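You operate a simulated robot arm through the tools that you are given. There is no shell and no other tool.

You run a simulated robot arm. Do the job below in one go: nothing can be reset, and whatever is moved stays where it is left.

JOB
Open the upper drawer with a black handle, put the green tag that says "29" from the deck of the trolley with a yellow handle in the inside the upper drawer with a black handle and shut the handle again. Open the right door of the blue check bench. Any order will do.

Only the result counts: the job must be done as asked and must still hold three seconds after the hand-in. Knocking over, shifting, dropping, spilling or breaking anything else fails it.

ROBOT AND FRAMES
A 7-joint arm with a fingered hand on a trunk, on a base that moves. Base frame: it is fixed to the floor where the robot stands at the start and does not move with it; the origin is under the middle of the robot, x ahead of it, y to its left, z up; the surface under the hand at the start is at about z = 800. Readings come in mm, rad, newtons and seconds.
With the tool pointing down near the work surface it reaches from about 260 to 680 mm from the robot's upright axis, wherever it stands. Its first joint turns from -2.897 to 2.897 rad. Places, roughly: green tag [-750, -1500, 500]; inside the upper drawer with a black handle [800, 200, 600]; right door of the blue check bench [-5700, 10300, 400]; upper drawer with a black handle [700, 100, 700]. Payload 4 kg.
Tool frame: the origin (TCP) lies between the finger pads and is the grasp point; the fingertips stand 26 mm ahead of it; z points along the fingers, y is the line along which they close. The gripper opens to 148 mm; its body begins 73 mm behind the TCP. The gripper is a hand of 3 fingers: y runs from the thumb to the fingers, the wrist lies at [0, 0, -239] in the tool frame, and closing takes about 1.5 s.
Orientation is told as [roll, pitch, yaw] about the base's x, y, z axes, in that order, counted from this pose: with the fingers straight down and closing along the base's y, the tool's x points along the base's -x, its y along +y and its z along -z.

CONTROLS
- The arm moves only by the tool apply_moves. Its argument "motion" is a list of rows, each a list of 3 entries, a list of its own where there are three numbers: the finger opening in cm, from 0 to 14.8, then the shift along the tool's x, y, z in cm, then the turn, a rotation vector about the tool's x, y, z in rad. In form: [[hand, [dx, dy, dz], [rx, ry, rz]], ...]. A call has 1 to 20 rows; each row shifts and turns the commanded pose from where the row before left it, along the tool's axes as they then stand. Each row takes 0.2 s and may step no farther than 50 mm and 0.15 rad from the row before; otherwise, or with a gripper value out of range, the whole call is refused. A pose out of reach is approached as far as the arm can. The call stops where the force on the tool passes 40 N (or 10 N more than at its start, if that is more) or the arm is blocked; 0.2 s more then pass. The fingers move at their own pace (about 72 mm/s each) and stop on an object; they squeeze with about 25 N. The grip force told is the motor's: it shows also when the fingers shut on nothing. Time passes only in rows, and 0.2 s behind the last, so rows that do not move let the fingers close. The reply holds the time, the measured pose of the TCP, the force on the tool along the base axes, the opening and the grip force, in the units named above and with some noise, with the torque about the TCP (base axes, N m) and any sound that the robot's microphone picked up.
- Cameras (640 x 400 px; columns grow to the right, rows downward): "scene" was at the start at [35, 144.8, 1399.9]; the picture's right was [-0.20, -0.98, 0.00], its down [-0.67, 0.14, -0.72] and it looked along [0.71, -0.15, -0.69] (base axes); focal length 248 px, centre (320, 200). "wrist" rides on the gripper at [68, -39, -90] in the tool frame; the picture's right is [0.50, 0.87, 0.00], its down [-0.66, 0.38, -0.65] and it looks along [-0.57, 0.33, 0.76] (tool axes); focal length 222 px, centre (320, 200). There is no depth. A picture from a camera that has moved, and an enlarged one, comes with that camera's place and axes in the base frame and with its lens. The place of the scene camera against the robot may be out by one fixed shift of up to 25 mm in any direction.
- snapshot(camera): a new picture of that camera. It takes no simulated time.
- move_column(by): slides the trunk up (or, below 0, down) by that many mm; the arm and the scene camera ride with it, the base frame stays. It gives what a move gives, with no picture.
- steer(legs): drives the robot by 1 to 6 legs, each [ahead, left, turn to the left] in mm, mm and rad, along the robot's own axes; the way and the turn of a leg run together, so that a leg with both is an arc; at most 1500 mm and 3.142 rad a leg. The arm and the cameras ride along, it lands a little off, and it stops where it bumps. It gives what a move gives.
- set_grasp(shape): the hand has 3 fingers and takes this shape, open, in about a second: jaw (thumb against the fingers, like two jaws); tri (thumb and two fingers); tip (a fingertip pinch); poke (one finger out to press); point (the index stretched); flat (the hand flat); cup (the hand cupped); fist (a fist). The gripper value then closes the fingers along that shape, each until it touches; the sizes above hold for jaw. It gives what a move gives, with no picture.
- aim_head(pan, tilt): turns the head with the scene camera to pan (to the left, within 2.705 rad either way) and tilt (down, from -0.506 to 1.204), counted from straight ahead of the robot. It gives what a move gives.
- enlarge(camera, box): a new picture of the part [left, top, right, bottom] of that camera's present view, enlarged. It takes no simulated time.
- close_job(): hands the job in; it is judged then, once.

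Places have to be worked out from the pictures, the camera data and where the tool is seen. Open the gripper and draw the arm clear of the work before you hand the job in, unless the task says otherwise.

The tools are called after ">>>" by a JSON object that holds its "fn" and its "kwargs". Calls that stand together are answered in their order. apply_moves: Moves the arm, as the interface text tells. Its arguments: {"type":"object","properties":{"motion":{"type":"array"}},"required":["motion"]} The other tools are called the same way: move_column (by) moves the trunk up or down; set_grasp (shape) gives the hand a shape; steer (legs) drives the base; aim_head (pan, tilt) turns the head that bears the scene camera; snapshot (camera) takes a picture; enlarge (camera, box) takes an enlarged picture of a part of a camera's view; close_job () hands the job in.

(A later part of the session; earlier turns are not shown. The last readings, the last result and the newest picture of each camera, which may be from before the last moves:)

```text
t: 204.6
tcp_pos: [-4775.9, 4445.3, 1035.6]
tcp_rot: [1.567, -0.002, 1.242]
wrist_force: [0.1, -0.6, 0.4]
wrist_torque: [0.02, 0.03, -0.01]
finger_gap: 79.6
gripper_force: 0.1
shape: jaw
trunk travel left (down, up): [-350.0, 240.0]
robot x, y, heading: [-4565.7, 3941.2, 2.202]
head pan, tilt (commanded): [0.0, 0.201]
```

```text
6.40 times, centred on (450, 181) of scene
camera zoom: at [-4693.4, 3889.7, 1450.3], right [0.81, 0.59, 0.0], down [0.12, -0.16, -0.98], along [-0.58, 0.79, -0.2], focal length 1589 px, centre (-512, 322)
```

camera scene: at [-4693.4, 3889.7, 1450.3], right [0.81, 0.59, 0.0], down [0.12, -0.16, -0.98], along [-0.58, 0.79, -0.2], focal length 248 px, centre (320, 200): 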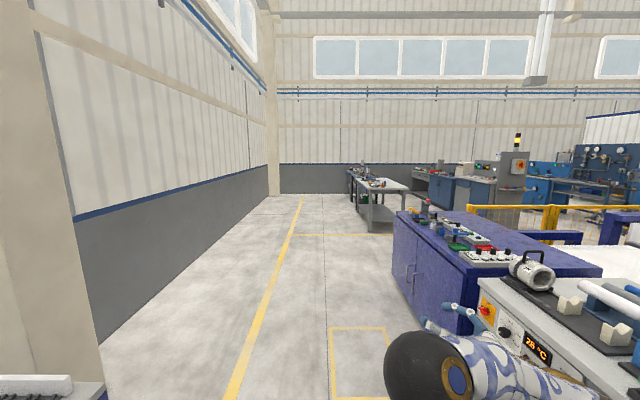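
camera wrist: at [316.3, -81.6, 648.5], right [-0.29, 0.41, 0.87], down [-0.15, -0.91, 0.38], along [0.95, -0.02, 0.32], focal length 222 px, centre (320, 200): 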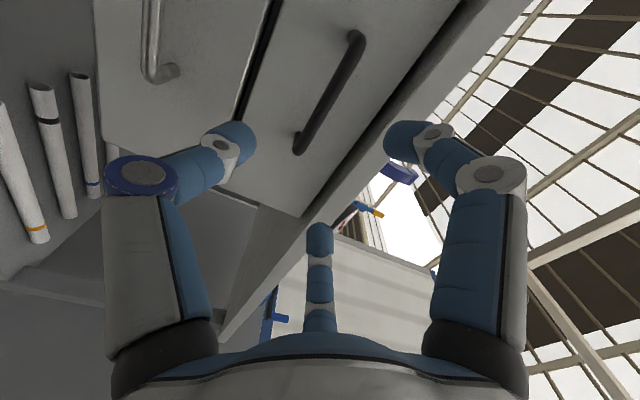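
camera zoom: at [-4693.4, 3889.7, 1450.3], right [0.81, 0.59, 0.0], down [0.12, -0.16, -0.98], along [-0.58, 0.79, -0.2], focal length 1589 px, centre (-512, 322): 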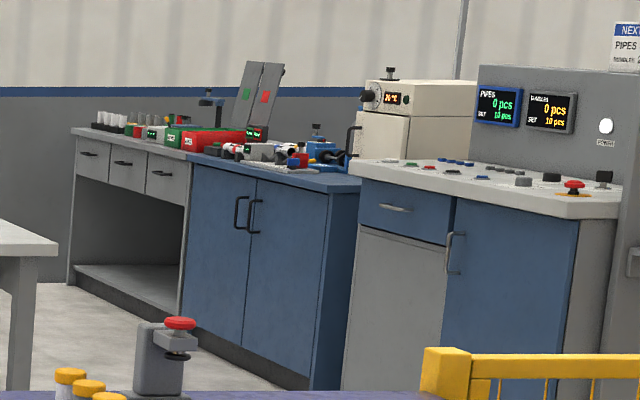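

The blue check bench is the two-door blue cabinet in the far row that faces the aisle side; its right door has a black bar handle on its left edge. I drive farther along the aisle to see the way in.

>>> {"fn": "steer", "kwargs": {"legs": [[0, 0, -0.007], [1400, 0, 0], [1400, 0, 0]]}}

>>> {"fn": "aim_head", "kwargs": {"pan": -0.5, "tilt": 0.3}}

>>> {"fn": "snapshot", "kwargs": {"camera": "scene"}}

```text
t: 218.7
tcp_pos: [-6425.4, 6759.3, 1034.6]
tcp_rot: [1.566, -0.002, 1.237]
wrist_force: [0.2, -0.1, -0.1]
wrist_torque: [-0.01, 0.0, -0.01]
finger_gap: 79.6
gripper_force: 0.1
shape: jaw
trunk travel left (down, up): [-350.0, 240.0]
robot x, y, heading: [-6222.3, 6252.7, 2.193]
head pan, tilt (commanded): [0.0, 0.201]
```

```text
t: 219.6
tcp_pos: [-6426.9, 6758.1, 1035.2]
tcp_rot: [1.565, 0.0, 1.235]
wrist_force: [0.1, 1.0, -0.8]
wrist_torque: [-0.01, 0.0, -0.01]
finger_gap: 79.7
gripper_force: 0.1
shape: jaw
trunk travel left (down, up): [-350.0, 240.0]
robot x, y, heading: [-6220.3, 6257.1, 2.192]
head pan, tilt (commanded): [-0.499, 0.3]
```

```text
taken
camera scene: at [-6305.4, 6219.9, 1441.0], right [0.99, 0.12, 0.0], down [0.04, -0.29, -0.96], along [-0.12, 0.95, -0.3], focal length 248 px, centre (320, 200)
```

scene: 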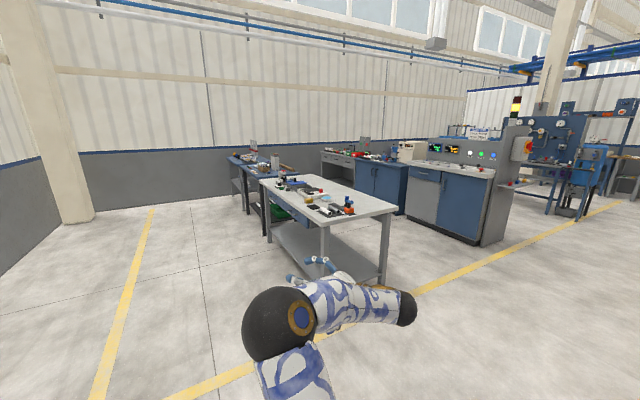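

Now the whole group shows: a table in front, the blue two-door bench behind it and a console to its right. I enlarge to map the floor positions.

>>> {"fn": "enlarge", "kwargs": {"camera": "scene", "box": [300, 110, 540, 260]}}

>>> {"fn": "enlarge", "kwargs": {"camera": "scene", "box": [330, 140, 430, 220]}}

>>> {"fn": "enlarge", "kwargs": {"camera": "scene", "box": [210, 140, 410, 300]}}

```text
2.67 times, centred on (420, 185) of scene
camera zoom: at [-6305.4, 6219.9, 1441.0], right [0.99, 0.12, 0.0], down [0.04, -0.29, -0.96], along [-0.12, 0.95, -0.3], focal length 662 px, centre (53, 240)
```

zoom: 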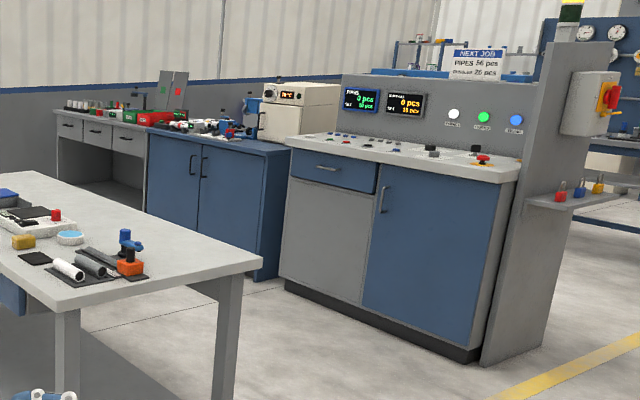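

```text
5.00 times, centred on (380, 180) of scene
camera zoom: at [-6305.4, 6219.9, 1441.0], right [0.99, 0.12, 0.0], down [0.04, -0.29, -0.96], along [-0.12, 0.95, -0.3], focal length 1241 px, centre (20, 300)
```

zoom: 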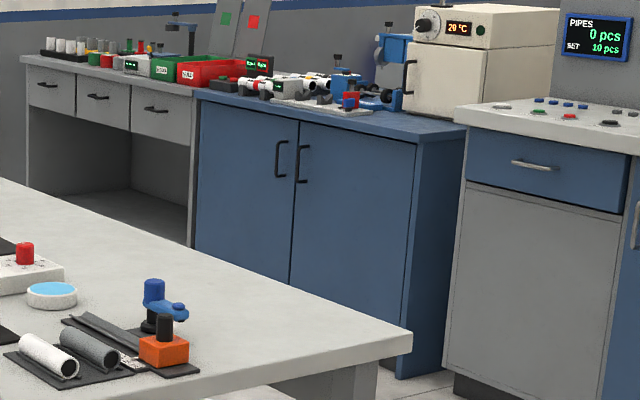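

```text
2.50 times, centred on (310, 220) of scene
camera zoom: at [-6305.4, 6219.9, 1441.0], right [0.99, 0.12, 0.0], down [0.04, -0.29, -0.96], along [-0.12, 0.95, -0.3], focal length 621 px, centre (345, 150)
```

zoom: 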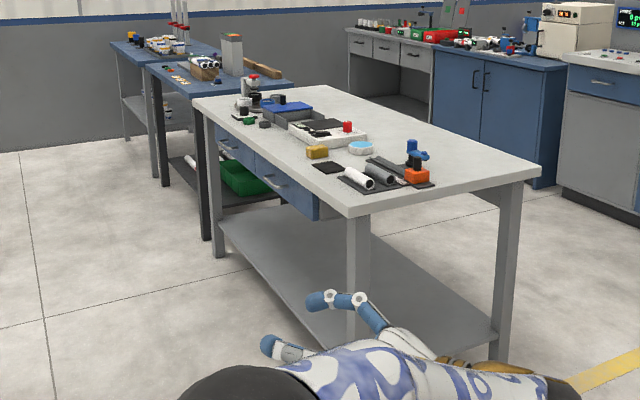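

The right door of the two-door blue bench fits the given place (about (-5715, 10331)). I look to the right to see the passage between the machine fence and the table.

>>> {"fn": "aim_head", "kwargs": {"pan": -1.1, "tilt": 0.4}}

>>> {"fn": "snapshot", "kwargs": {"camera": "scene"}}

```text
t: 220.6
tcp_pos: [-6425.4, 6758.8, 1035.5]
tcp_rot: [1.566, 0.002, 1.237]
wrist_force: [-0.1, -0.2, 0.2]
wrist_torque: [0.02, -0.04, -0.02]
finger_gap: 80.0
gripper_force: 0.0
shape: jaw
trunk travel left (down, up): [-350.0, 240.0]
robot x, y, heading: [-6217.2, 6255.0, 2.192]
head pan, tilt (commanded): [-1.1, 0.4]
```

```text
taken
camera scene: at [-6251.4, 6209.6, 1431.7], right [0.89, -0.46, 0.0], down [-0.18, -0.35, -0.92], along [0.42, 0.82, -0.39], focal length 248 px, centre (320, 200)
```

scene: 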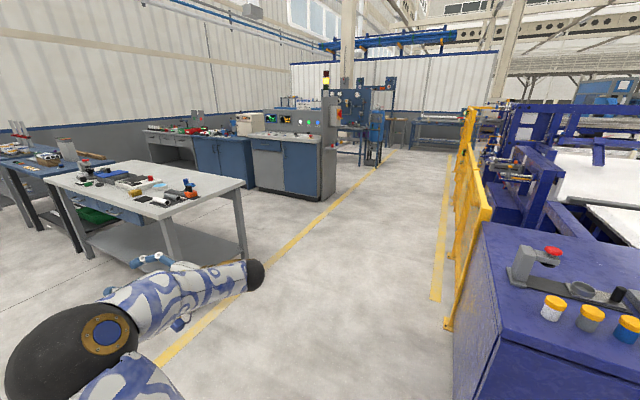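

A clear passage leads between the yellow fence and the table. I drive ahead a little, then sideways down it, and look along the front of the blue bench.

>>> {"fn": "steer", "kwargs": {"legs": [[524, 0, 0.003], [0, -1000, 0], [0, -992, 0]]}}

>>> {"fn": "aim_head", "kwargs": {"pan": -0.3, "tilt": 0.4}}

>>> {"fn": "snapshot", "kwargs": {"camera": "scene"}}

```text
t: 233.2
tcp_pos: [-5106.4, 8340.6, 1035.5]
tcp_rot: [1.567, -0.002, 1.245]
wrist_force: [0.3, -1.0, 1.2]
wrist_torque: [0.0, -0.01, 0.02]
finger_gap: 79.5
gripper_force: 0.1
shape: jaw
trunk travel left (down, up): [-350.0, 240.0]
robot x, y, heading: [-4894.2, 7836.0, 2.203]
head pan, tilt (commanded): [-1.1, 0.4]
```

```text
t: 234.3
tcp_pos: [-5106.5, 8340.2, 1035.2]
tcp_rot: [1.566, 0.0, 1.244]
wrist_force: [0.3, 0.4, 1.2]
wrist_torque: [-0.03, -0.02, 0.01]
finger_gap: 80.0
gripper_force: 0.0
shape: jaw
trunk travel left (down, up): [-350.0, 240.0]
robot x, y, heading: [-4893.7, 7840.2, 2.198]
head pan, tilt (commanded): [-0.3, 0.4]
```

```text
taken
camera scene: at [-4998.6, 7797.1, 1431.7], right [0.95, 0.32, 0.0], down [0.13, -0.37, -0.92], along [-0.3, 0.87, -0.39], focal length 248 px, centre (320, 200)
```

scene: 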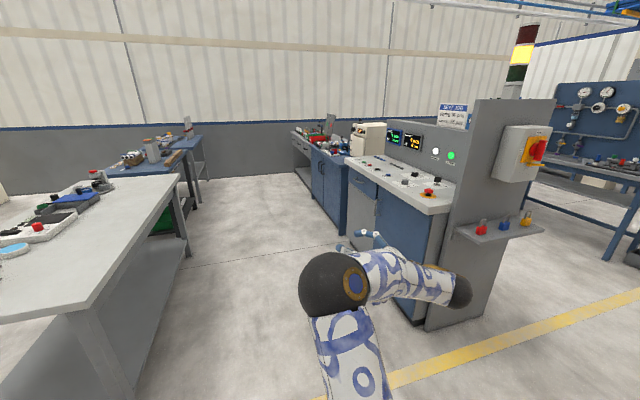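

The gap between table and cabinets is about 1.4 m wide. I drive along it to stand before the blue bench, then look at its doors.

>>> {"fn": "steer", "kwargs": {"legs": [[1300, 10, -0.003], [1300, 10, 0]]}}

>>> {"fn": "aim_head", "kwargs": {"pan": -1.5, "tilt": 0.6}}

>>> {"fn": "snapshot", "kwargs": {"camera": "scene"}}

```text
t: 247.1
tcp_pos: [-6686.0, 10436.4, 1034.7]
tcp_rot: [1.566, -0.001, 1.253]
wrist_force: [-0.2, 0.5, -0.1]
wrist_torque: [0.02, 0.01, 0.01]
finger_gap: 79.7
gripper_force: 0.2
shape: jaw
trunk travel left (down, up): [-350.0, 240.0]
robot x, y, heading: [-6466.3, 9937.3, 2.213]
head pan, tilt (commanded): [-0.3, 0.4]
```

```text
t: 248.5
tcp_pos: [-6685.4, 10437.6, 1036.1]
tcp_rot: [1.565, -0.002, 1.254]
wrist_force: [0.0, 0.6, -0.3]
wrist_torque: [-0.01, 0.03, -0.02]
finger_gap: 79.9
gripper_force: 0.1
shape: jaw
trunk travel left (down, up): [-350.0, 240.0]
robot x, y, heading: [-6467.2, 9938.1, 2.211]
head pan, tilt (commanded): [-1.499, 0.6]
```

```text
taken
camera scene: at [-6475.1, 9865.5, 1413.5], right [0.65, -0.76, 0.0], down [-0.43, -0.37, -0.83], along [0.62, 0.54, -0.56], focal length 248 px, centre (320, 200)
```

scene: 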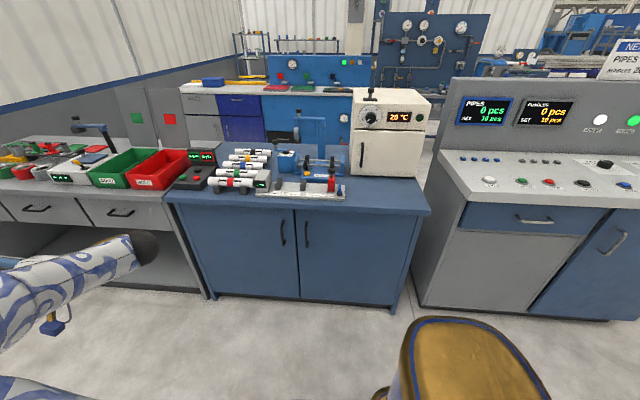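

I stand right before the blue bench; its right door's handle is at about pixel (308, 234). I enlarge the doors to measure handle and hinge.

>>> {"fn": "enlarge", "kwargs": {"camera": "scene", "box": [165, 180, 435, 325]}}

>>> {"fn": "enlarge", "kwargs": {"camera": "scene", "box": [260, 200, 340, 260]}}

```text
2.37 times, centred on (300, 252) of scene
camera zoom: at [-6475.1, 9865.5, 1413.5], right [0.65, -0.76, 0.0], down [-0.43, -0.37, -0.83], along [0.62, 0.54, -0.56], focal length 588 px, centre (367, 76)
```

zoom: 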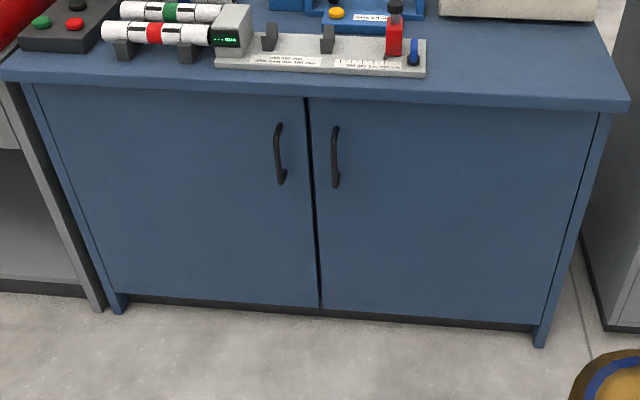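

```text
6.67 times, centred on (300, 230) of scene
camera zoom: at [-6475.1, 9865.5, 1413.5], right [0.65, -0.76, 0.0], down [-0.43, -0.37, -0.83], along [0.62, 0.54, -0.56], focal length 1655 px, centre (453, 0)
```

zoom: 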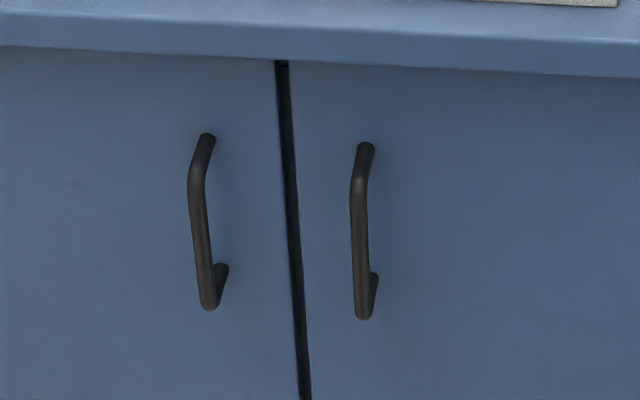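

The right door spans about u 11430–11970 at v -1386, hinged on its right, with its vertical bar handle near u 11901, z 560–690. I move a little further left of it and turn to face the bench, so that the door can swing free of my base.

>>> {"fn": "steer", "kwargs": {"legs": [[243, -17, 0], [0, 0, -1.588]]}}

>>> {"fn": "aim_head", "kwargs": {"pan": -0.2, "tilt": 0.8}}

>>> {"fn": "snapshot", "kwargs": {"camera": "scene"}}

```text
t: 254.2
tcp_pos: [-6101.5, 10354.9, 1035.8]
tcp_rot: [1.567, 0.0, -0.329]
wrist_force: [0.8, 0.6, -0.4]
wrist_torque: [-0.01, -0.02, 0.05]
finger_gap: 79.7
gripper_force: 0.2
shape: jaw
trunk travel left (down, up): [-350.0, 240.0]
robot x, y, heading: [-6607.6, 10143.6, 0.632]
head pan, tilt (commanded): [-1.499, 0.6]
```

```text
t: 255.6
tcp_pos: [-6102.3, 10355.0, 1035.1]
tcp_rot: [1.566, 0.0, -0.329]
wrist_force: [-0.2, 0.8, -0.7]
wrist_torque: [-0.01, -0.01, 0.02]
finger_gap: 79.6
gripper_force: 0.1
shape: jaw
trunk travel left (down, up): [-350.0, 240.0]
robot x, y, heading: [-6606.5, 10146.5, 0.633]
head pan, tilt (commanded): [-0.201, 0.799]
```

```text
taken
camera scene: at [-6656.4, 10275.6, 1396.6], right [0.42, -0.91, 0.0], down [-0.65, -0.3, -0.7], along [0.63, 0.29, -0.72], focal length 248 px, centre (320, 200)
```

scene: 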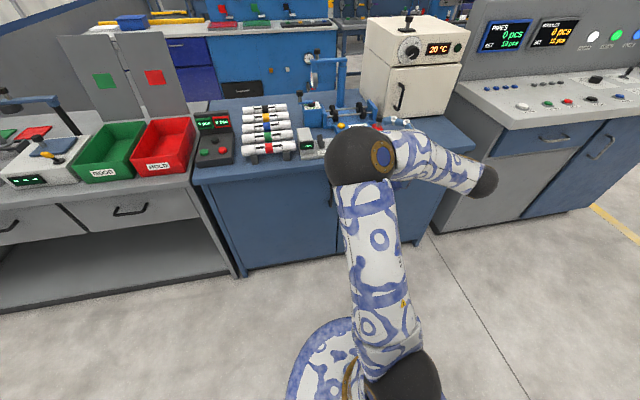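

I face the bench. First I roll the hand back so that it closes horizontally, then lower it to handle height.

>>> {"fn": "apply_moves", "kwargs": {"motion": [[8, [0, 0, 0], [0, 0, -0.1428]], [8, [0, 0, 0], [0, 0, -0.1428]], [8, [0, 0, 0], [0, 0, -0.1428]], [8, [0, 0, 0], [0, 0, -0.1428]], [8, [0, 0, 0], [0, 0, -0.1428]], [8, [0, 0, 0], [0, 0, -0.1428]], [8, [0, 0, 0], [0, 0, -0.1428]], [8, [0, 0, 0], [0, 0, -0.1428]], [8, [0, 0, 0], [0, 0, -0.1428]], [8, [0, 0, 0], [0, 0, -0.1428]], [8, [0, 0, 0], [0, 0, -0.1428]], [8, [0, 0, 0], [0, 0, 0]]]}}

>>> {"fn": "snapshot", "kwargs": {"camera": "wrist"}}

```text
t: 258.2
tcp_pos: [-6102.5, 10354.6, 1035.8]
tcp_rot: [-0.372, -1.565, 1.615]
wrist_force: [-0.5, -0.3, 0.6]
wrist_torque: [0.0, -0.02, 0.01]
finger_gap: 79.5
gripper_force: 0.1
shape: jaw
trunk travel left (down, up): [-350.0, 240.0]
robot x, y, heading: [-6604.1, 10142.0, 0.628]
head pan, tilt (commanded): [-0.201, 0.799]
```

```text
taken
camera wrist: at [-6094.5, 10256.9, 969.1], right [-0.82, 0.28, -0.5], down [-0.57, -0.49, 0.66], along [-0.07, 0.83, 0.56], focal length 222 px, centre (320, 200)
```

wrist: 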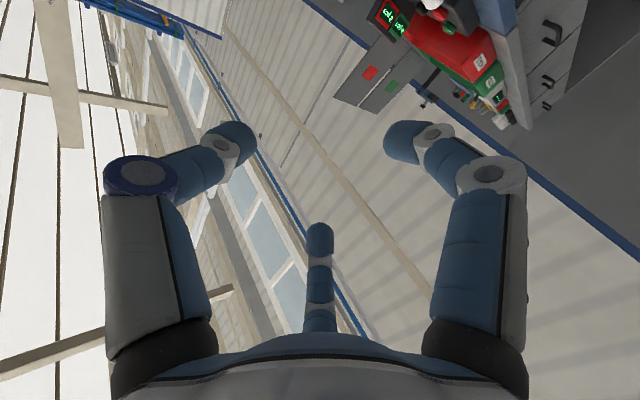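

Now I lower the hand along its x axis toward handle height.

>>> {"fn": "apply_moves", "kwargs": {"motion": [[8, [3.8, 0, 0], [0, 0, 0]], [8, [3.8, 0, 0], [0, 0, 0]], [8, [3.8, 0, 0], [0, 0, 0]], [8, [3.8, 0, 0], [0, 0, 0]], [8, [3.8, 0, 0], [0, 0, 0]], [8, [3.8, 0, 0], [0, 0, 0]], [8, [3.8, 0, 0], [0, 0, 0]]]}}

>>> {"fn": "snapshot", "kwargs": {"camera": "scene"}}

```text
t: 259.8
tcp_pos: [-6131.7, 10457.1, 826.1]
tcp_rot: [-0.147, -1.563, 1.388]
wrist_force: [-0.1, 0.1, 0.3]
wrist_torque: [0.01, 0.0, 0.02]
finger_gap: 79.8
gripper_force: 0.0
shape: jaw
out of reach, approached as far as the arm can: row 1, 2, 3, 4, 5, 6, 7
trunk travel left (down, up): [-350.0, 240.0]
robot x, y, heading: [-6603.5, 10144.2, 0.633]
head pan, tilt (commanded): [-0.201, 0.799]
```

```text
taken
camera scene: at [-6656.5, 10275.6, 1396.7], right [0.42, -0.91, 0.0], down [-0.65, -0.3, -0.7], along [0.63, 0.29, -0.72], focal length 248 px, centre (320, 200)
```

scene: 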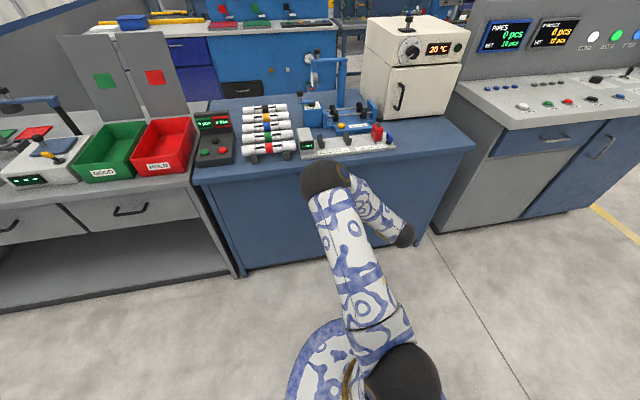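

The arm can't get lower with the hand pointing that far to the left. I turn the hand to point straight at the bench, which eases the wrist.

>>> {"fn": "apply_moves", "kwargs": {"motion": [[8, [0, 0, 0], [0.124, 0, 0]], [8, [0, 0, 0], [0.124, 0, 0]], [8, [0, 0, 0], [0.124, 0, 0]], [8, [0, 0, 0], [0.124, 0, 0]], [8, [0, 0, 0], [0.124, 0, 0]], [8, [0, 0, 0], [0, 0, 0]]]}}

>>> {"fn": "snapshot", "kwargs": {"camera": "wrist"}}

>>> {"fn": "snapshot", "kwargs": {"camera": "scene"}}

```text
t: 261.2
tcp_pos: [-6131.1, 10458.0, 827.0]
tcp_rot: [-0.762, -1.566, 1.387]
wrist_force: [0.5, -0.2, 0.5]
wrist_torque: [0.04, 0.03, -0.01]
finger_gap: 80.1
gripper_force: 0.1
shape: jaw
trunk travel left (down, up): [-350.0, 240.0]
robot x, y, heading: [-6606.9, 10146.9, 0.631]
head pan, tilt (commanded): [-0.201, 0.799]
```

```text
taken
camera wrist: at [-6181.4, 10373.6, 760.0], right [-0.51, 0.7, -0.5], down [-0.75, -0.07, 0.66], along [0.43, 0.71, 0.56], focal length 222 px, centre (320, 200)
```

wrist: 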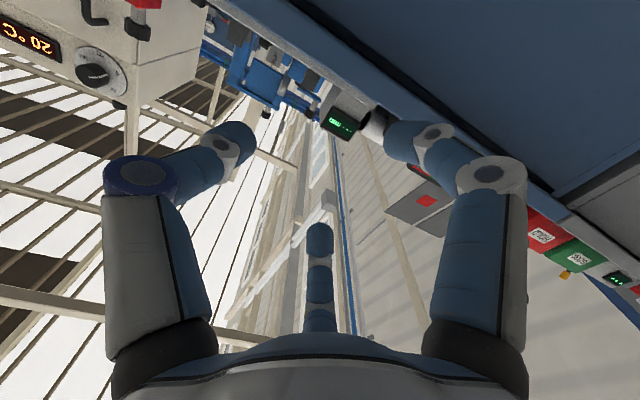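

```text
taken
camera scene: at [-6656.6, 10275.8, 1396.6], right [0.42, -0.91, 0.0], down [-0.65, -0.3, -0.7], along [0.63, 0.29, -0.72], focal length 248 px, centre (320, 200)
```

scene: 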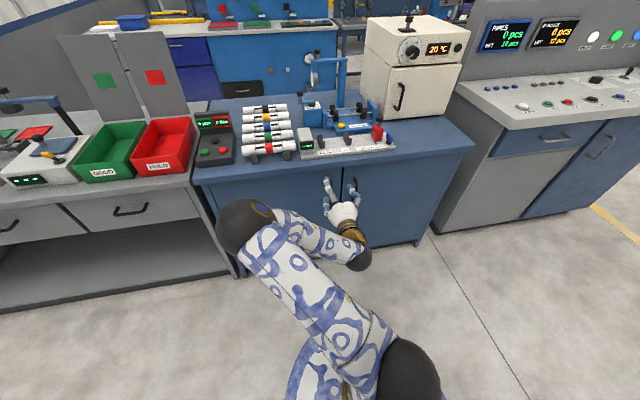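

The hand now points straight at the bench. I lower it to z about 620 and shift it to the right in line with the right door's handle.

>>> {"fn": "apply_moves", "kwargs": {"motion": [[8, [3, -2, 0], [0, 0, 0]], [8, [3, -2, 0], [0, 0, 0]], [8, [3, -2, 0], [0, 0, 0]], [8, [3, -2, 0], [0, 0, 0]], [8, [3, -2, 0], [0, 0, 0]], [8, [3, -2, 0], [0, 0, 0]], [8, [2.8, -2, 0], [0, 0, 0]], [8, [0, -2, 0], [0, 0, 0]], [8, [0, 0, 0], [0, 0, 0]]]}}

>>> {"fn": "snapshot", "kwargs": {"camera": "wrist"}}

>>> {"fn": "snapshot", "kwargs": {"camera": "scene"}}

```text
t: 263.2
tcp_pos: [-6058.3, 10368.0, 680.7]
tcp_rot: [-0.475, -1.561, 1.095]
wrist_force: [0.2, -0.8, 0.6]
wrist_torque: [-0.04, 0.0, 0.01]
finger_gap: 79.9
gripper_force: 0.0
shape: jaw
out of reach, approached as far as the arm can: row 6, 7, 8
trunk travel left (down, up): [-350.0, 240.0]
robot x, y, heading: [-6609.6, 10145.1, 0.634]
head pan, tilt (commanded): [-0.201, 0.799]
```

```text
taken
camera wrist: at [-6108.9, 10285.3, 614.4], right [-0.51, 0.7, -0.5], down [-0.75, -0.07, 0.66], along [0.43, 0.71, 0.56], focal length 222 px, centre (320, 200)
```

wrist: 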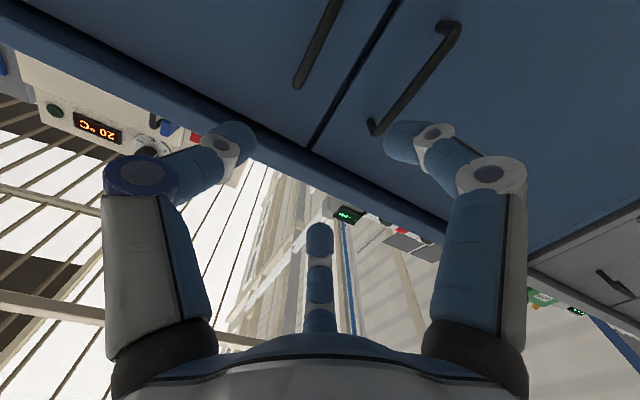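

```text
taken
camera scene: at [-6656.4, 10275.7, 1396.6], right [0.42, -0.91, 0.0], down [-0.65, -0.3, -0.7], along [0.63, 0.29, -0.72], focal length 248 px, centre (320, 200)
```

scene: 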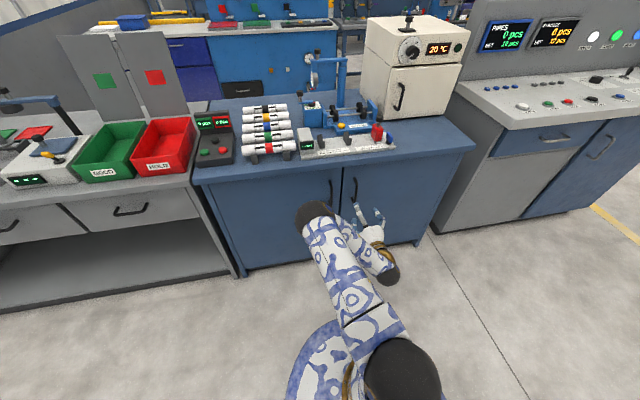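

Both door handles show in the wrist view; the right door's bar has its upper end near u 11916, z 681. I extend the hand forward and then down to the bar's middle height.

>>> {"fn": "apply_moves", "kwargs": {"motion": [[8, [0, 0, 3], [0, 0, 0]], [8, [0, 0, 3], [0, 0, 0]], [8, [1.5, -0.8, 1.5], [0, 0, 0]], [8, [1.5, -0.8, 1.5], [0, 0, 0]], [8, [1.5, -0.8, 0], [0, 0, 0]], [8, [1.3, -0.7, 0], [0, 0, 0]], [8, [0, 0, 0], [0, 0, 0]]]}}

>>> {"fn": "snapshot", "kwargs": {"camera": "wrist"}}

```text
t: 264.8
tcp_pos: [-5993.4, 10424.9, 672.2]
tcp_rot: [-0.564, -1.564, 1.186]
wrist_force: [-0.4, -0.2, -0.6]
wrist_torque: [-0.02, -0.02, -0.02]
finger_gap: 79.7
gripper_force: 0.0
shape: jaw
out of reach, approached as far as the arm can: row 3, 4, 5, 6
trunk travel left (down, up): [-350.0, 240.0]
robot x, y, heading: [-6605.8, 10144.1, 0.632]
head pan, tilt (commanded): [-0.201, 0.799]
```

```text
taken
camera wrist: at [-6043.8, 10341.0, 605.2], right [-0.51, 0.7, -0.5], down [-0.75, -0.07, 0.66], along [0.43, 0.71, 0.56], focal length 222 px, centre (320, 200)
```

wrist: 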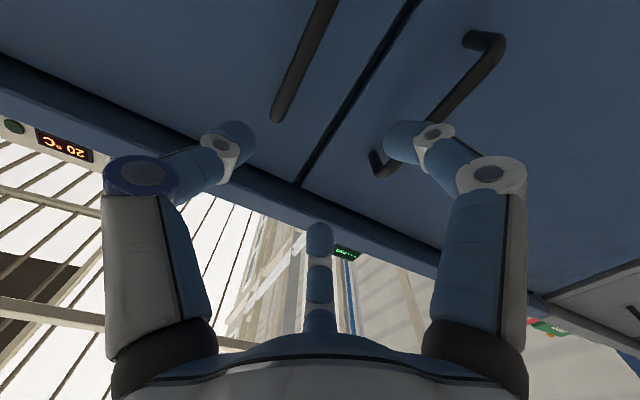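

The wrist limit keeps the hand from going lower in this posture. I lower the trunk by 200 mm instead and raise the hand relative to it, which levels the forearm.

>>> {"fn": "move_column", "kwargs": {"by": -200}}

>>> {"fn": "apply_moves", "kwargs": {"motion": [[8, [-3, -0.8, 0], [0, 0, 0]], [8, [-3, -0.8, 0], [0, 0, 0]], [8, [-3, -0.8, 0], [0, 0, 0]], [8, [-3, -0.8, 0], [0, 0, 0]], [8, [-3, -0.8, 0], [0, 0, 0]], [8, [0, 0, 0], [0, 0, 0]]]}}

>>> {"fn": "snapshot", "kwargs": {"camera": "wrist"}}

>>> {"fn": "snapshot", "kwargs": {"camera": "scene"}}

```text
t: 267.0
tcp_pos: [-5993.4, 10424.5, 471.7]
tcp_rot: [-0.582, -1.564, 1.202]
wrist_force: [-0.4, 0.2, -0.5]
wrist_torque: [0.0, 0.01, 0.01]
finger_gap: 80.1
gripper_force: 0.0
shape: jaw
trunk travel left (down, up): [-150.0, 440.0]
robot x, y, heading: [-6607.2, 10146.1, 0.633]
head pan, tilt (commanded): [-0.201, 0.799]
```

```text
t: 268.4
tcp_pos: [-5970.3, 10394.7, 621.3]
tcp_rot: [-0.543, -1.564, 1.165]
wrist_force: [0.3, -0.5, 0.2]
wrist_torque: [0.0, -0.04, 0.0]
finger_gap: 80.0
gripper_force: 0.1
shape: jaw
trunk travel left (down, up): [-150.0, 440.0]
robot x, y, heading: [-6602.1, 10143.3, 0.625]
head pan, tilt (commanded): [-0.201, 0.799]
```

```text
taken
camera wrist: at [-6020.3, 10311.0, 555.1], right [-0.51, 0.7, -0.5], down [-0.75, -0.07, 0.66], along [0.43, 0.71, 0.56], focal length 222 px, centre (320, 200)
```

wrist: 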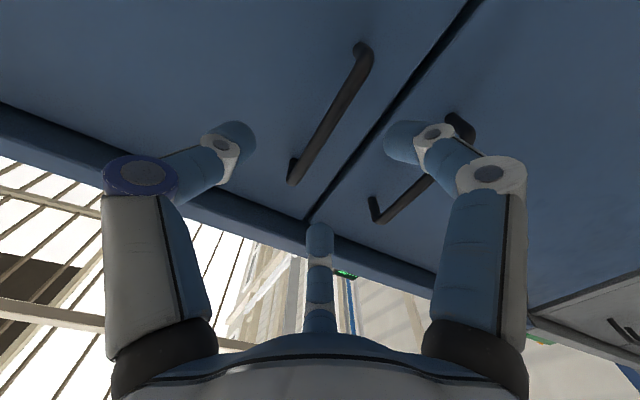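

```text
taken
camera scene: at [-6656.4, 10275.7, 1196.6], right [0.42, -0.91, 0.0], down [-0.65, -0.3, -0.7], along [0.63, 0.29, -0.72], focal length 248 px, centre (320, 200)
```

scene: 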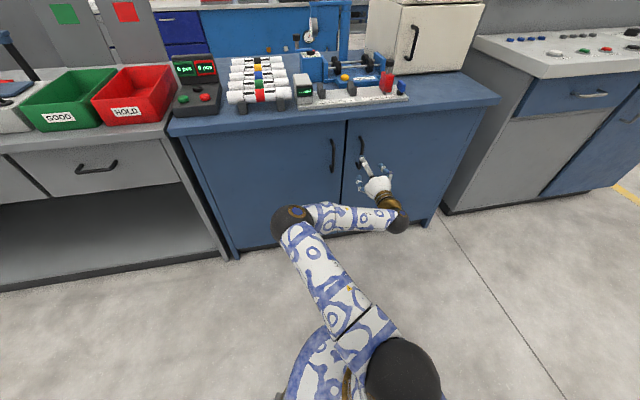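

The hand is level with the bar's middle and in line with it (u 11917, z 621); the bar is about 95 mm ahead. I move forward so that the bar comes between thumb and fingers.

>>> {"fn": "apply_moves", "kwargs": {"motion": [[8, [0, 0, 3], [0, 0, 0]], [8, [0, 0, 3], [0, 0, 0]], [8, [0, 0, 2], [0, 0, 0]], [8, [0, 0, 1.3], [0, 0, 0]], [8, [0, 0, 0], [0, 0, 0]]]}}

>>> {"fn": "snapshot", "kwargs": {"camera": "wrist"}}

>>> {"fn": "enlarge", "kwargs": {"camera": "scene", "box": [300, 100, 460, 230]}}

```text
t: 269.6
tcp_pos: [-5893.0, 10449.0, 621.1]
tcp_rot: [-0.544, -1.564, 1.17]
wrist_force: [0.5, 0.0, 0.3]
wrist_torque: [-0.02, -0.02, -0.01]
finger_gap: 79.7
gripper_force: 0.1
shape: jaw
trunk travel left (down, up): [-150.0, 440.0]
robot x, y, heading: [-6609.0, 10143.1, 0.631]
head pan, tilt (commanded): [-0.201, 0.799]
```

```text
taken
camera wrist: at [-5944.1, 10364.9, 554.3], right [-0.51, 0.7, -0.5], down [-0.75, -0.07, 0.66], along [0.43, 0.71, 0.56], focal length 222 px, centre (320, 200)
```

wrist: 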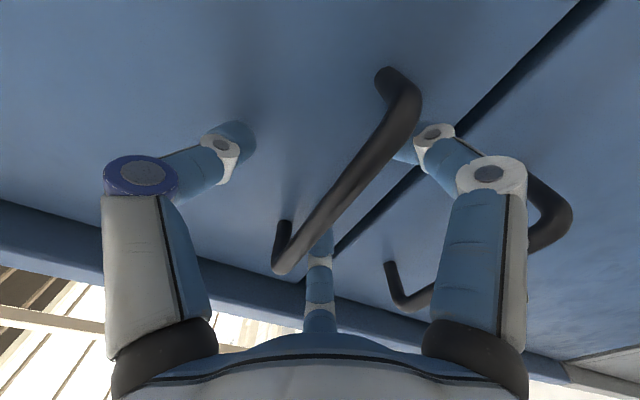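

```text
3.08 times, centred on (380, 165) of scene
camera zoom: at [-6656.4, 10275.7, 1196.6], right [0.42, -0.91, 0.0], down [-0.65, -0.3, -0.7], along [0.63, 0.29, -0.72], focal length 764 px, centre (135, 308)
```

zoom: 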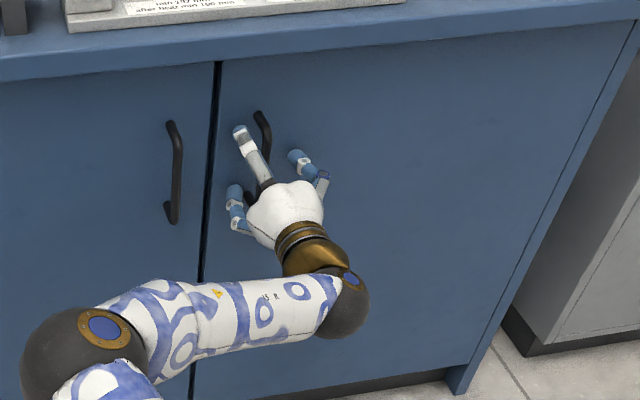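

The bar lies between thumb and fingers, slightly nearer the palm than needed. I ease back 8 mm and close the hand around it.

>>> {"fn": "apply_moves", "kwargs": {"motion": [[8, [0, 0, -0.8], [0, 0, 0]], [0, [0, 0, 0], [0, 0, 0]], [0, [0, 0, 0], [0, 0, 0]], [0, [0, 0, 0], [0, 0, 0]], [0, [0, 0, 0], [0, 0, 0]], [0, [0, 0, 0], [0, 0, 0]], [0, [0, 0, 0], [0, 0, 0]], [0, [0, 0, 0], [0, 0, 0]], [0, [0, 0, 0], [0, 0, 0]]]}}

>>> {"fn": "snapshot", "kwargs": {"camera": "wrist"}}

```text
t: 271.6
tcp_pos: [-5900.6, 10444.8, 622.3]
tcp_rot: [-0.581, -1.563, 1.205]
wrist_force: [0.1, 1.3, -0.7]
wrist_torque: [0.03, 0.0, 0.02]
finger_gap: 0.3
gripper_force: 25.2
shape: jaw
trunk travel left (down, up): [-150.0, 440.0]
robot x, y, heading: [-6609.9, 10144.3, 0.63]
head pan, tilt (commanded): [-0.201, 0.799]
```

```text
taken
camera wrist: at [-5951.3, 10360.0, 555.0], right [-0.51, 0.7, -0.5], down [-0.75, -0.07, 0.66], along [0.43, 0.71, 0.56], focal length 222 px, centre (320, 200)
```

wrist: 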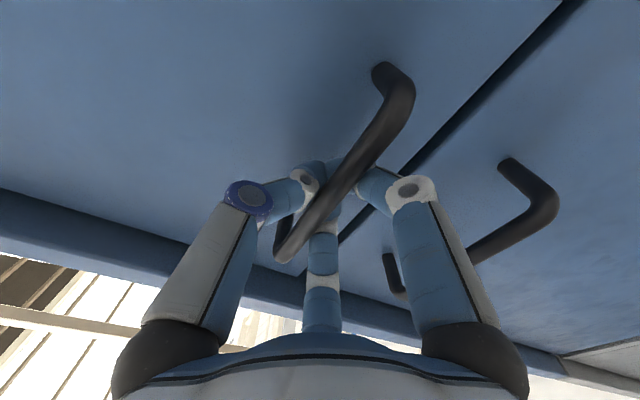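

The handle is hooked. I pull back along the start of the door's arc, about 10 degrees.

>>> {"fn": "apply_moves", "kwargs": {"motion": [[0, [0, -0.1, -1.5], [0, 0, 0]], [0, [0, -0.2, -1.7], [0, 0, 0]], [0, [0, -0.3, -1.7], [0, 0, 0]], [0, [0, -0.4, -1.7], [0, 0, 0]], [0, [0, -0.5, -1.7], [0, 0, 0]]]}}

>>> {"fn": "snapshot", "kwargs": {"camera": "scene"}}

>>> {"fn": "snapshot", "kwargs": {"camera": "wrist"}}

```text
t: 272.8
tcp_pos: [-5958.3, 10383.2, 621.3]
tcp_rot: [-0.57, -1.564, 1.193]
wrist_force: [-0.5, -0.2, 0.2]
wrist_torque: [-0.02, 0.01, -0.01]
finger_gap: 0.1
gripper_force: 24.6
shape: jaw
trunk travel left (down, up): [-150.0, 440.0]
robot x, y, heading: [-6605.3, 10148.6, 0.628]
head pan, tilt (commanded): [-0.201, 0.799]
```

```text
taken
camera scene: at [-6656.4, 10275.7, 1196.6], right [0.42, -0.91, 0.0], down [-0.65, -0.3, -0.7], along [0.63, 0.29, -0.72], focal length 248 px, centre (320, 200)
```

scene: 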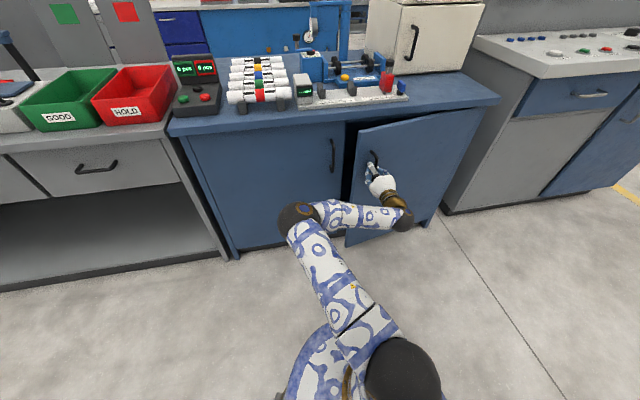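

```text
taken
camera wrist: at [-6008.6, 10298.2, 554.9], right [-0.51, 0.7, -0.5], down [-0.75, -0.07, 0.66], along [0.43, 0.71, 0.56], focal length 222 px, centre (320, 200)
```

wrist: 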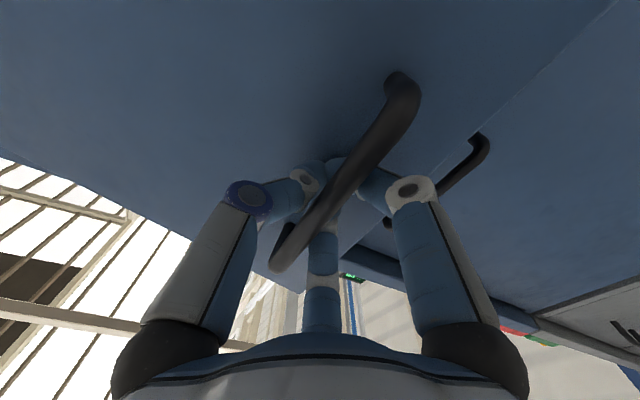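

The door follows easily. To keep room for the arm I pull further by driving the base back and slightly to the right along the door's arc.

>>> {"fn": "steer", "kwargs": {"legs": [[-50, -16, 0], [-51, -23, 0]]}}

>>> {"fn": "snapshot", "kwargs": {"camera": "scene"}}

>>> {"fn": "snapshot", "kwargs": {"camera": "wrist"}}

```text
t: 274.3
tcp_pos: [-6016.0, 10290.2, 621.5]
tcp_rot: [-0.551, -1.565, 1.17]
wrist_force: [5.3, -2.3, -0.4]
wrist_torque: [-0.04, -0.02, 0.03]
finger_gap: 0.0
gripper_force: 25.2
shape: jaw
trunk travel left (down, up): [-150.0, 440.0]
robot x, y, heading: [-6664.7, 10054.2, 0.631]
head pan, tilt (commanded): [-0.201, 0.799]
```

```text
taken
camera scene: at [-6715.0, 10183.6, 1196.7], right [0.42, -0.91, 0.0], down [-0.65, -0.3, -0.7], along [0.63, 0.29, -0.72], focal length 248 px, centre (320, 200)
```

scene: 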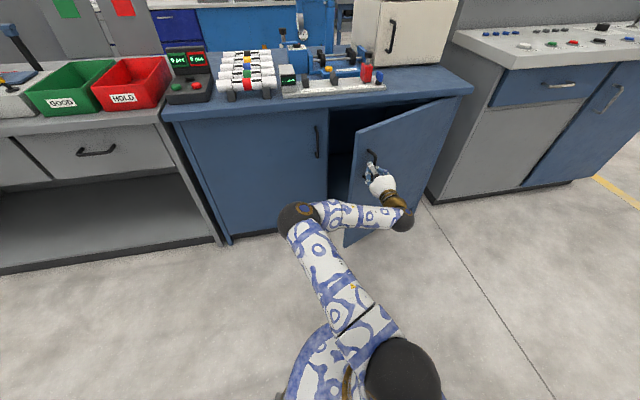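

```text
taken
camera wrist: at [-6067.2, 10206.2, 554.8], right [-0.51, 0.7, -0.5], down [-0.75, -0.07, 0.66], along [0.43, 0.71, 0.56], focal length 222 px, centre (320, 200)
```

wrist: 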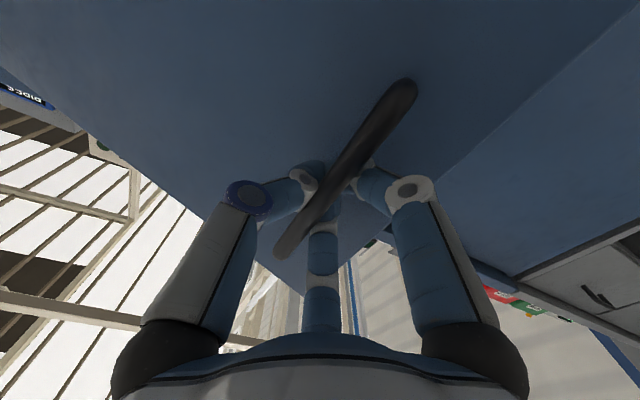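

The door is now about 23° open. I pull on along the arc with the arm to about 45°.

>>> {"fn": "apply_moves", "kwargs": {"motion": [[0, [0, -1.1, -1.95], [0, 0, 0]], [0, [0, -1.15, -1.95], [0, 0, 0]], [0, [0, -1.2, -1.9], [0, 0, 0]], [0, [0, -1.3, -1.9], [0, 0, 0]], [0, [0, -1.5, -1.7], [0, 0, 0]], [0, [0, -1.6, -1.7], [0, 0, 0]], [0, [0, -1.65, -1.6], [0, 0, 0]], [0, [0, -1.7, -1.6], [0, 0, 0]]]}}

>>> {"fn": "snapshot", "kwargs": {"camera": "scene"}}

>>> {"fn": "snapshot", "kwargs": {"camera": "wrist"}}

```text
t: 275.6
tcp_pos: [-6059.9, 10189.1, 621.4]
tcp_rot: [-0.007, -1.555, 0.617]
wrist_force: [26.6, -5.8, -12.3]
wrist_torque: [0.11, 0.13, 0.12]
finger_gap: 0.1
gripper_force: 25.2
shape: jaw
out of reach, approached as far as the arm can: row 5, 6
trunk travel left (down, up): [-150.0, 440.0]
robot x, y, heading: [-6664.7, 10054.8, 0.624]
head pan, tilt (commanded): [-0.201, 0.799]
stopped in row 6: the force on the tool passed its limit at 46 N (the readings are from after the stop); the commanded pose is now the measured one
```

```text
taken
camera scene: at [-6711.3, 10183.5, 1196.6], right [0.41, -0.91, 0.0], down [-0.65, -0.3, -0.7], along [0.63, 0.29, -0.72], focal length 248 px, centre (320, 200)
```

scene: 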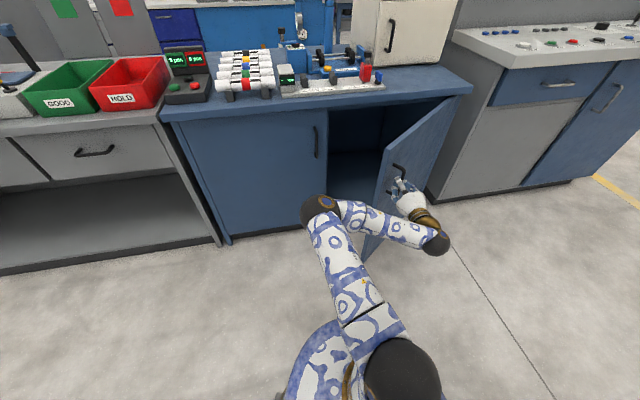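

```text
taken
camera wrist: at [-6111.5, 10105.2, 557.7], right [-0.5, 0.71, -0.5], down [-0.74, -0.06, 0.67], along [0.44, 0.71, 0.55], focal length 222 px, centre (320, 200)
```

wrist: 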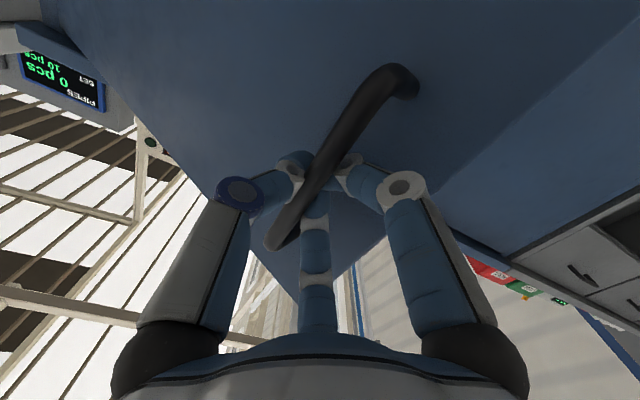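

The door stands about 37° open and the arm is at its fold limit. I relieve the pull, open the fingers just enough to let the bar out, and back off.

>>> {"fn": "apply_moves", "kwargs": {"motion": [[0, [0, -0.4, 0.6], [0, 0, 0]], [3, [0, 0, 0], [0, 0, 0]], [3, [0, 0, 0], [0, 0, 0]], [3, [0, 0, 0], [0, 0, 0]], [3, [0, 0, 0], [0, 0, 0]]]}}

>>> {"fn": "snapshot", "kwargs": {"camera": "wrist"}}

```text
t: 276.8
tcp_pos: [-6055.8, 10194.7, 626.1]
tcp_rot: [-0.19, -1.559, 0.806]
wrist_force: [-0.7, 1.0, -0.2]
wrist_torque: [0.0, -0.01, -0.03]
finger_gap: 29.5
gripper_force: 0.0
shape: jaw
out of reach, approached as far as the arm can: row 1
trunk travel left (down, up): [-150.0, 440.0]
robot x, y, heading: [-6661.8, 10052.1, 0.636]
head pan, tilt (commanded): [-0.201, 0.799]
```

```text
taken
camera wrist: at [-6108.0, 10109.8, 560.8], right [-0.5, 0.7, -0.5], down [-0.75, -0.06, 0.66], along [0.44, 0.71, 0.56], focal length 222 px, centre (320, 200)
```

wrist: 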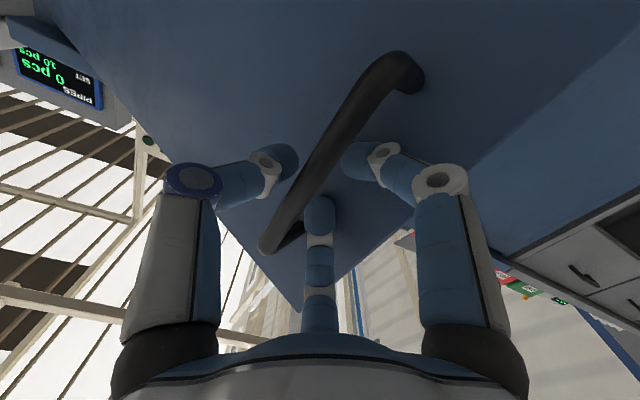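

The bar is free between the open fingers. Before I back the base away I look behind me at the tables.

>>> {"fn": "aim_head", "kwargs": {"pan": 2.6, "tilt": 0.9}}

>>> {"fn": "snapshot", "kwargs": {"camera": "scene"}}

>>> {"fn": "aim_head", "kwargs": {"pan": -2.6, "tilt": 0.9}}

>>> {"fn": "snapshot", "kwargs": {"camera": "scene"}}

```text
t: 279.2
tcp_pos: [-6056.6, 10194.0, 627.2]
tcp_rot: [-0.183, -1.559, 0.796]
wrist_force: [-0.3, 0.7, 0.3]
wrist_torque: [0.0, 0.02, 0.01]
finger_gap: 29.8
gripper_force: 0.1
shape: jaw
trunk travel left (down, up): [-150.0, 440.0]
robot x, y, heading: [-6669.3, 10055.0, 0.632]
head pan, tilt (commanded): [2.601, 0.901]
```

```text
taken
camera scene: at [-6863.3, 10143.5, 1188.7], right [-0.09, 1.0, 0.0], down [0.78, 0.07, -0.62], along [-0.62, -0.05, -0.78], focal length 248 px, centre (320, 200)
```

scene: 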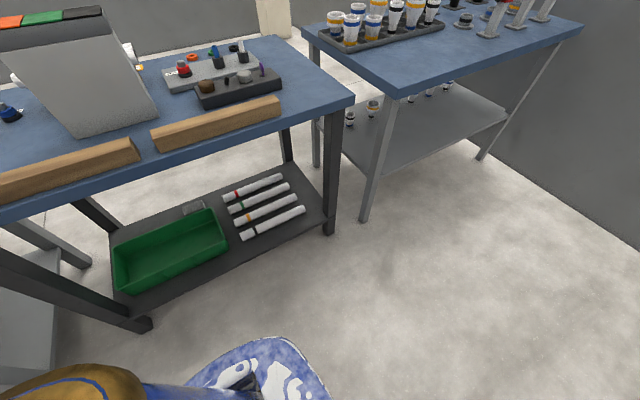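

```text
t: 283.3
tcp_pos: [-6056.1, 10193.8, 627.6]
tcp_rot: [-0.183, -1.56, 0.796]
wrist_force: [-0.3, -0.4, -0.2]
wrist_torque: [-0.01, 0.01, 0.0]
finger_gap: 29.6
gripper_force: 0.1
shape: jaw
trunk travel left (down, up): [-150.0, 440.0]
robot x, y, heading: [-6666.7, 10055.2, 0.626]
head pan, tilt (commanded): [-2.601, 0.901]
```

```text
taken
camera scene: at [-6817.5, 10080.6, 1188.7], right [-0.92, 0.39, 0.0], down [0.31, 0.72, -0.62], along [-0.24, -0.57, -0.78], focal length 248 px, centre (320, 200)
```

scene: 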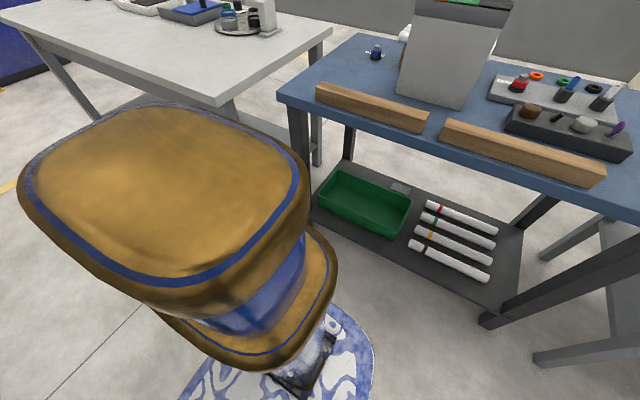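

There is about 280 mm free behind my base. I drive back 80 mm, drawing the open fingers off the bar.

>>> {"fn": "steer", "kwargs": {"legs": [[-80, 0, 0]]}}

>>> {"fn": "aim_head", "kwargs": {"pan": -0.3, "tilt": 0.8}}

>>> {"fn": "snapshot", "kwargs": {"camera": "scene"}}

>>> {"fn": "snapshot", "kwargs": {"camera": "wrist"}}

```text
t: 284.4
tcp_pos: [-6122.5, 10146.8, 627.1]
tcp_rot: [-0.182, -1.559, 0.798]
wrist_force: [-1.1, 0.3, -0.2]
wrist_torque: [-0.02, 0.02, 0.01]
finger_gap: 30.0
gripper_force: 0.0
shape: jaw
trunk travel left (down, up): [-150.0, 440.0]
robot x, y, heading: [-6731.4, 10006.5, 0.626]
head pan, tilt (commanded): [-2.601, 0.901]
```

```text
t: 286.5
tcp_pos: [-6121.6, 10147.5, 626.1]
tcp_rot: [-0.188, -1.558, 0.803]
wrist_force: [0.0, -0.5, -0.3]
wrist_torque: [0.01, 0.03, 0.0]
finger_gap: 30.2
gripper_force: 0.2
shape: jaw
trunk travel left (down, up): [-150.0, 440.0]
robot x, y, heading: [-6724.8, 10004.6, 0.627]
head pan, tilt (commanded): [-0.3, 0.799]
```

```text
taken
camera scene: at [-6777.5, 10128.2, 1196.6], right [0.32, -0.95, 0.0], down [-0.68, -0.23, -0.7], along [0.66, 0.23, -0.72], focal length 248 px, centre (320, 200)
```

scene: 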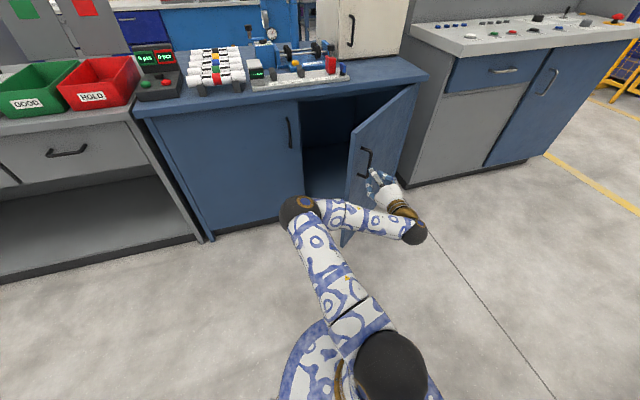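

```text
taken
camera wrist: at [-6173.6, 10062.7, 560.7], right [-0.5, 0.7, -0.5], down [-0.75, -0.06, 0.66], along [0.43, 0.71, 0.56], focal length 222 px, centre (320, 200)
```

wrist: 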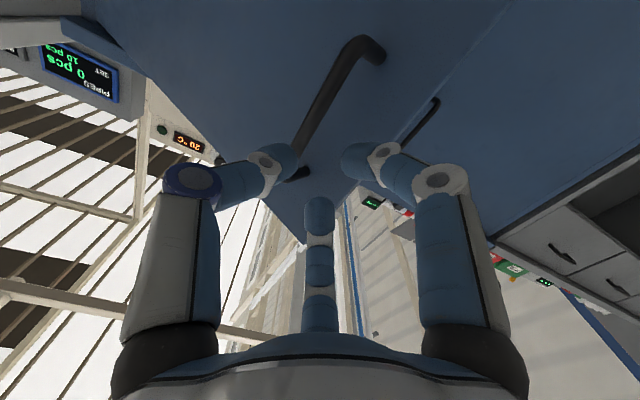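

The hand is clear of the handle and the door stays at about 37°. I close the fingers and turn the hand 45° to the right, so that I can push the door from its inner side.

>>> {"fn": "apply_moves", "kwargs": {"motion": [[0, [0, 0, 0], [0.131, 0, 0]], [0, [0, 0, 0], [0.131, 0, 0]], [0, [0, 0, 0], [0.131, 0, 0]], [0, [0, 0, 0], [0.131, 0, 0]], [0, [0, 0, 0], [0.131, 0, 0]], [0, [0, 0, 0], [0.131, 0, 0]], [0, [0, 0, 0], [0, 0, 0]]]}}

>>> {"fn": "snapshot", "kwargs": {"camera": "scene"}}

```text
t: 288.1
tcp_pos: [-6121.9, 10147.2, 626.8]
tcp_rot: [-0.969, -1.561, 0.793]
wrist_force: [0.0, -0.7, -0.5]
wrist_torque: [-0.03, -0.03, -0.01]
finger_gap: 0.0
gripper_force: 24.8
shape: jaw
trunk travel left (down, up): [-150.0, 440.0]
robot x, y, heading: [-6729.5, 10004.9, 0.626]
head pan, tilt (commanded): [-0.3, 0.799]
```

```text
taken
camera scene: at [-6777.5, 10128.3, 1196.6], right [0.32, -0.95, 0.0], down [-0.68, -0.23, -0.7], along [0.66, 0.23, -0.72], focal length 248 px, centre (320, 200)
```

scene: 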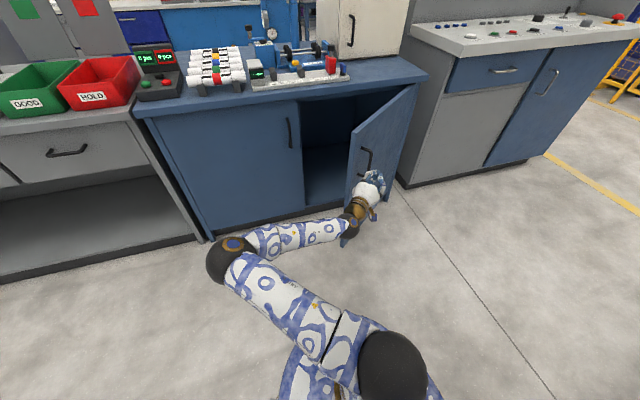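

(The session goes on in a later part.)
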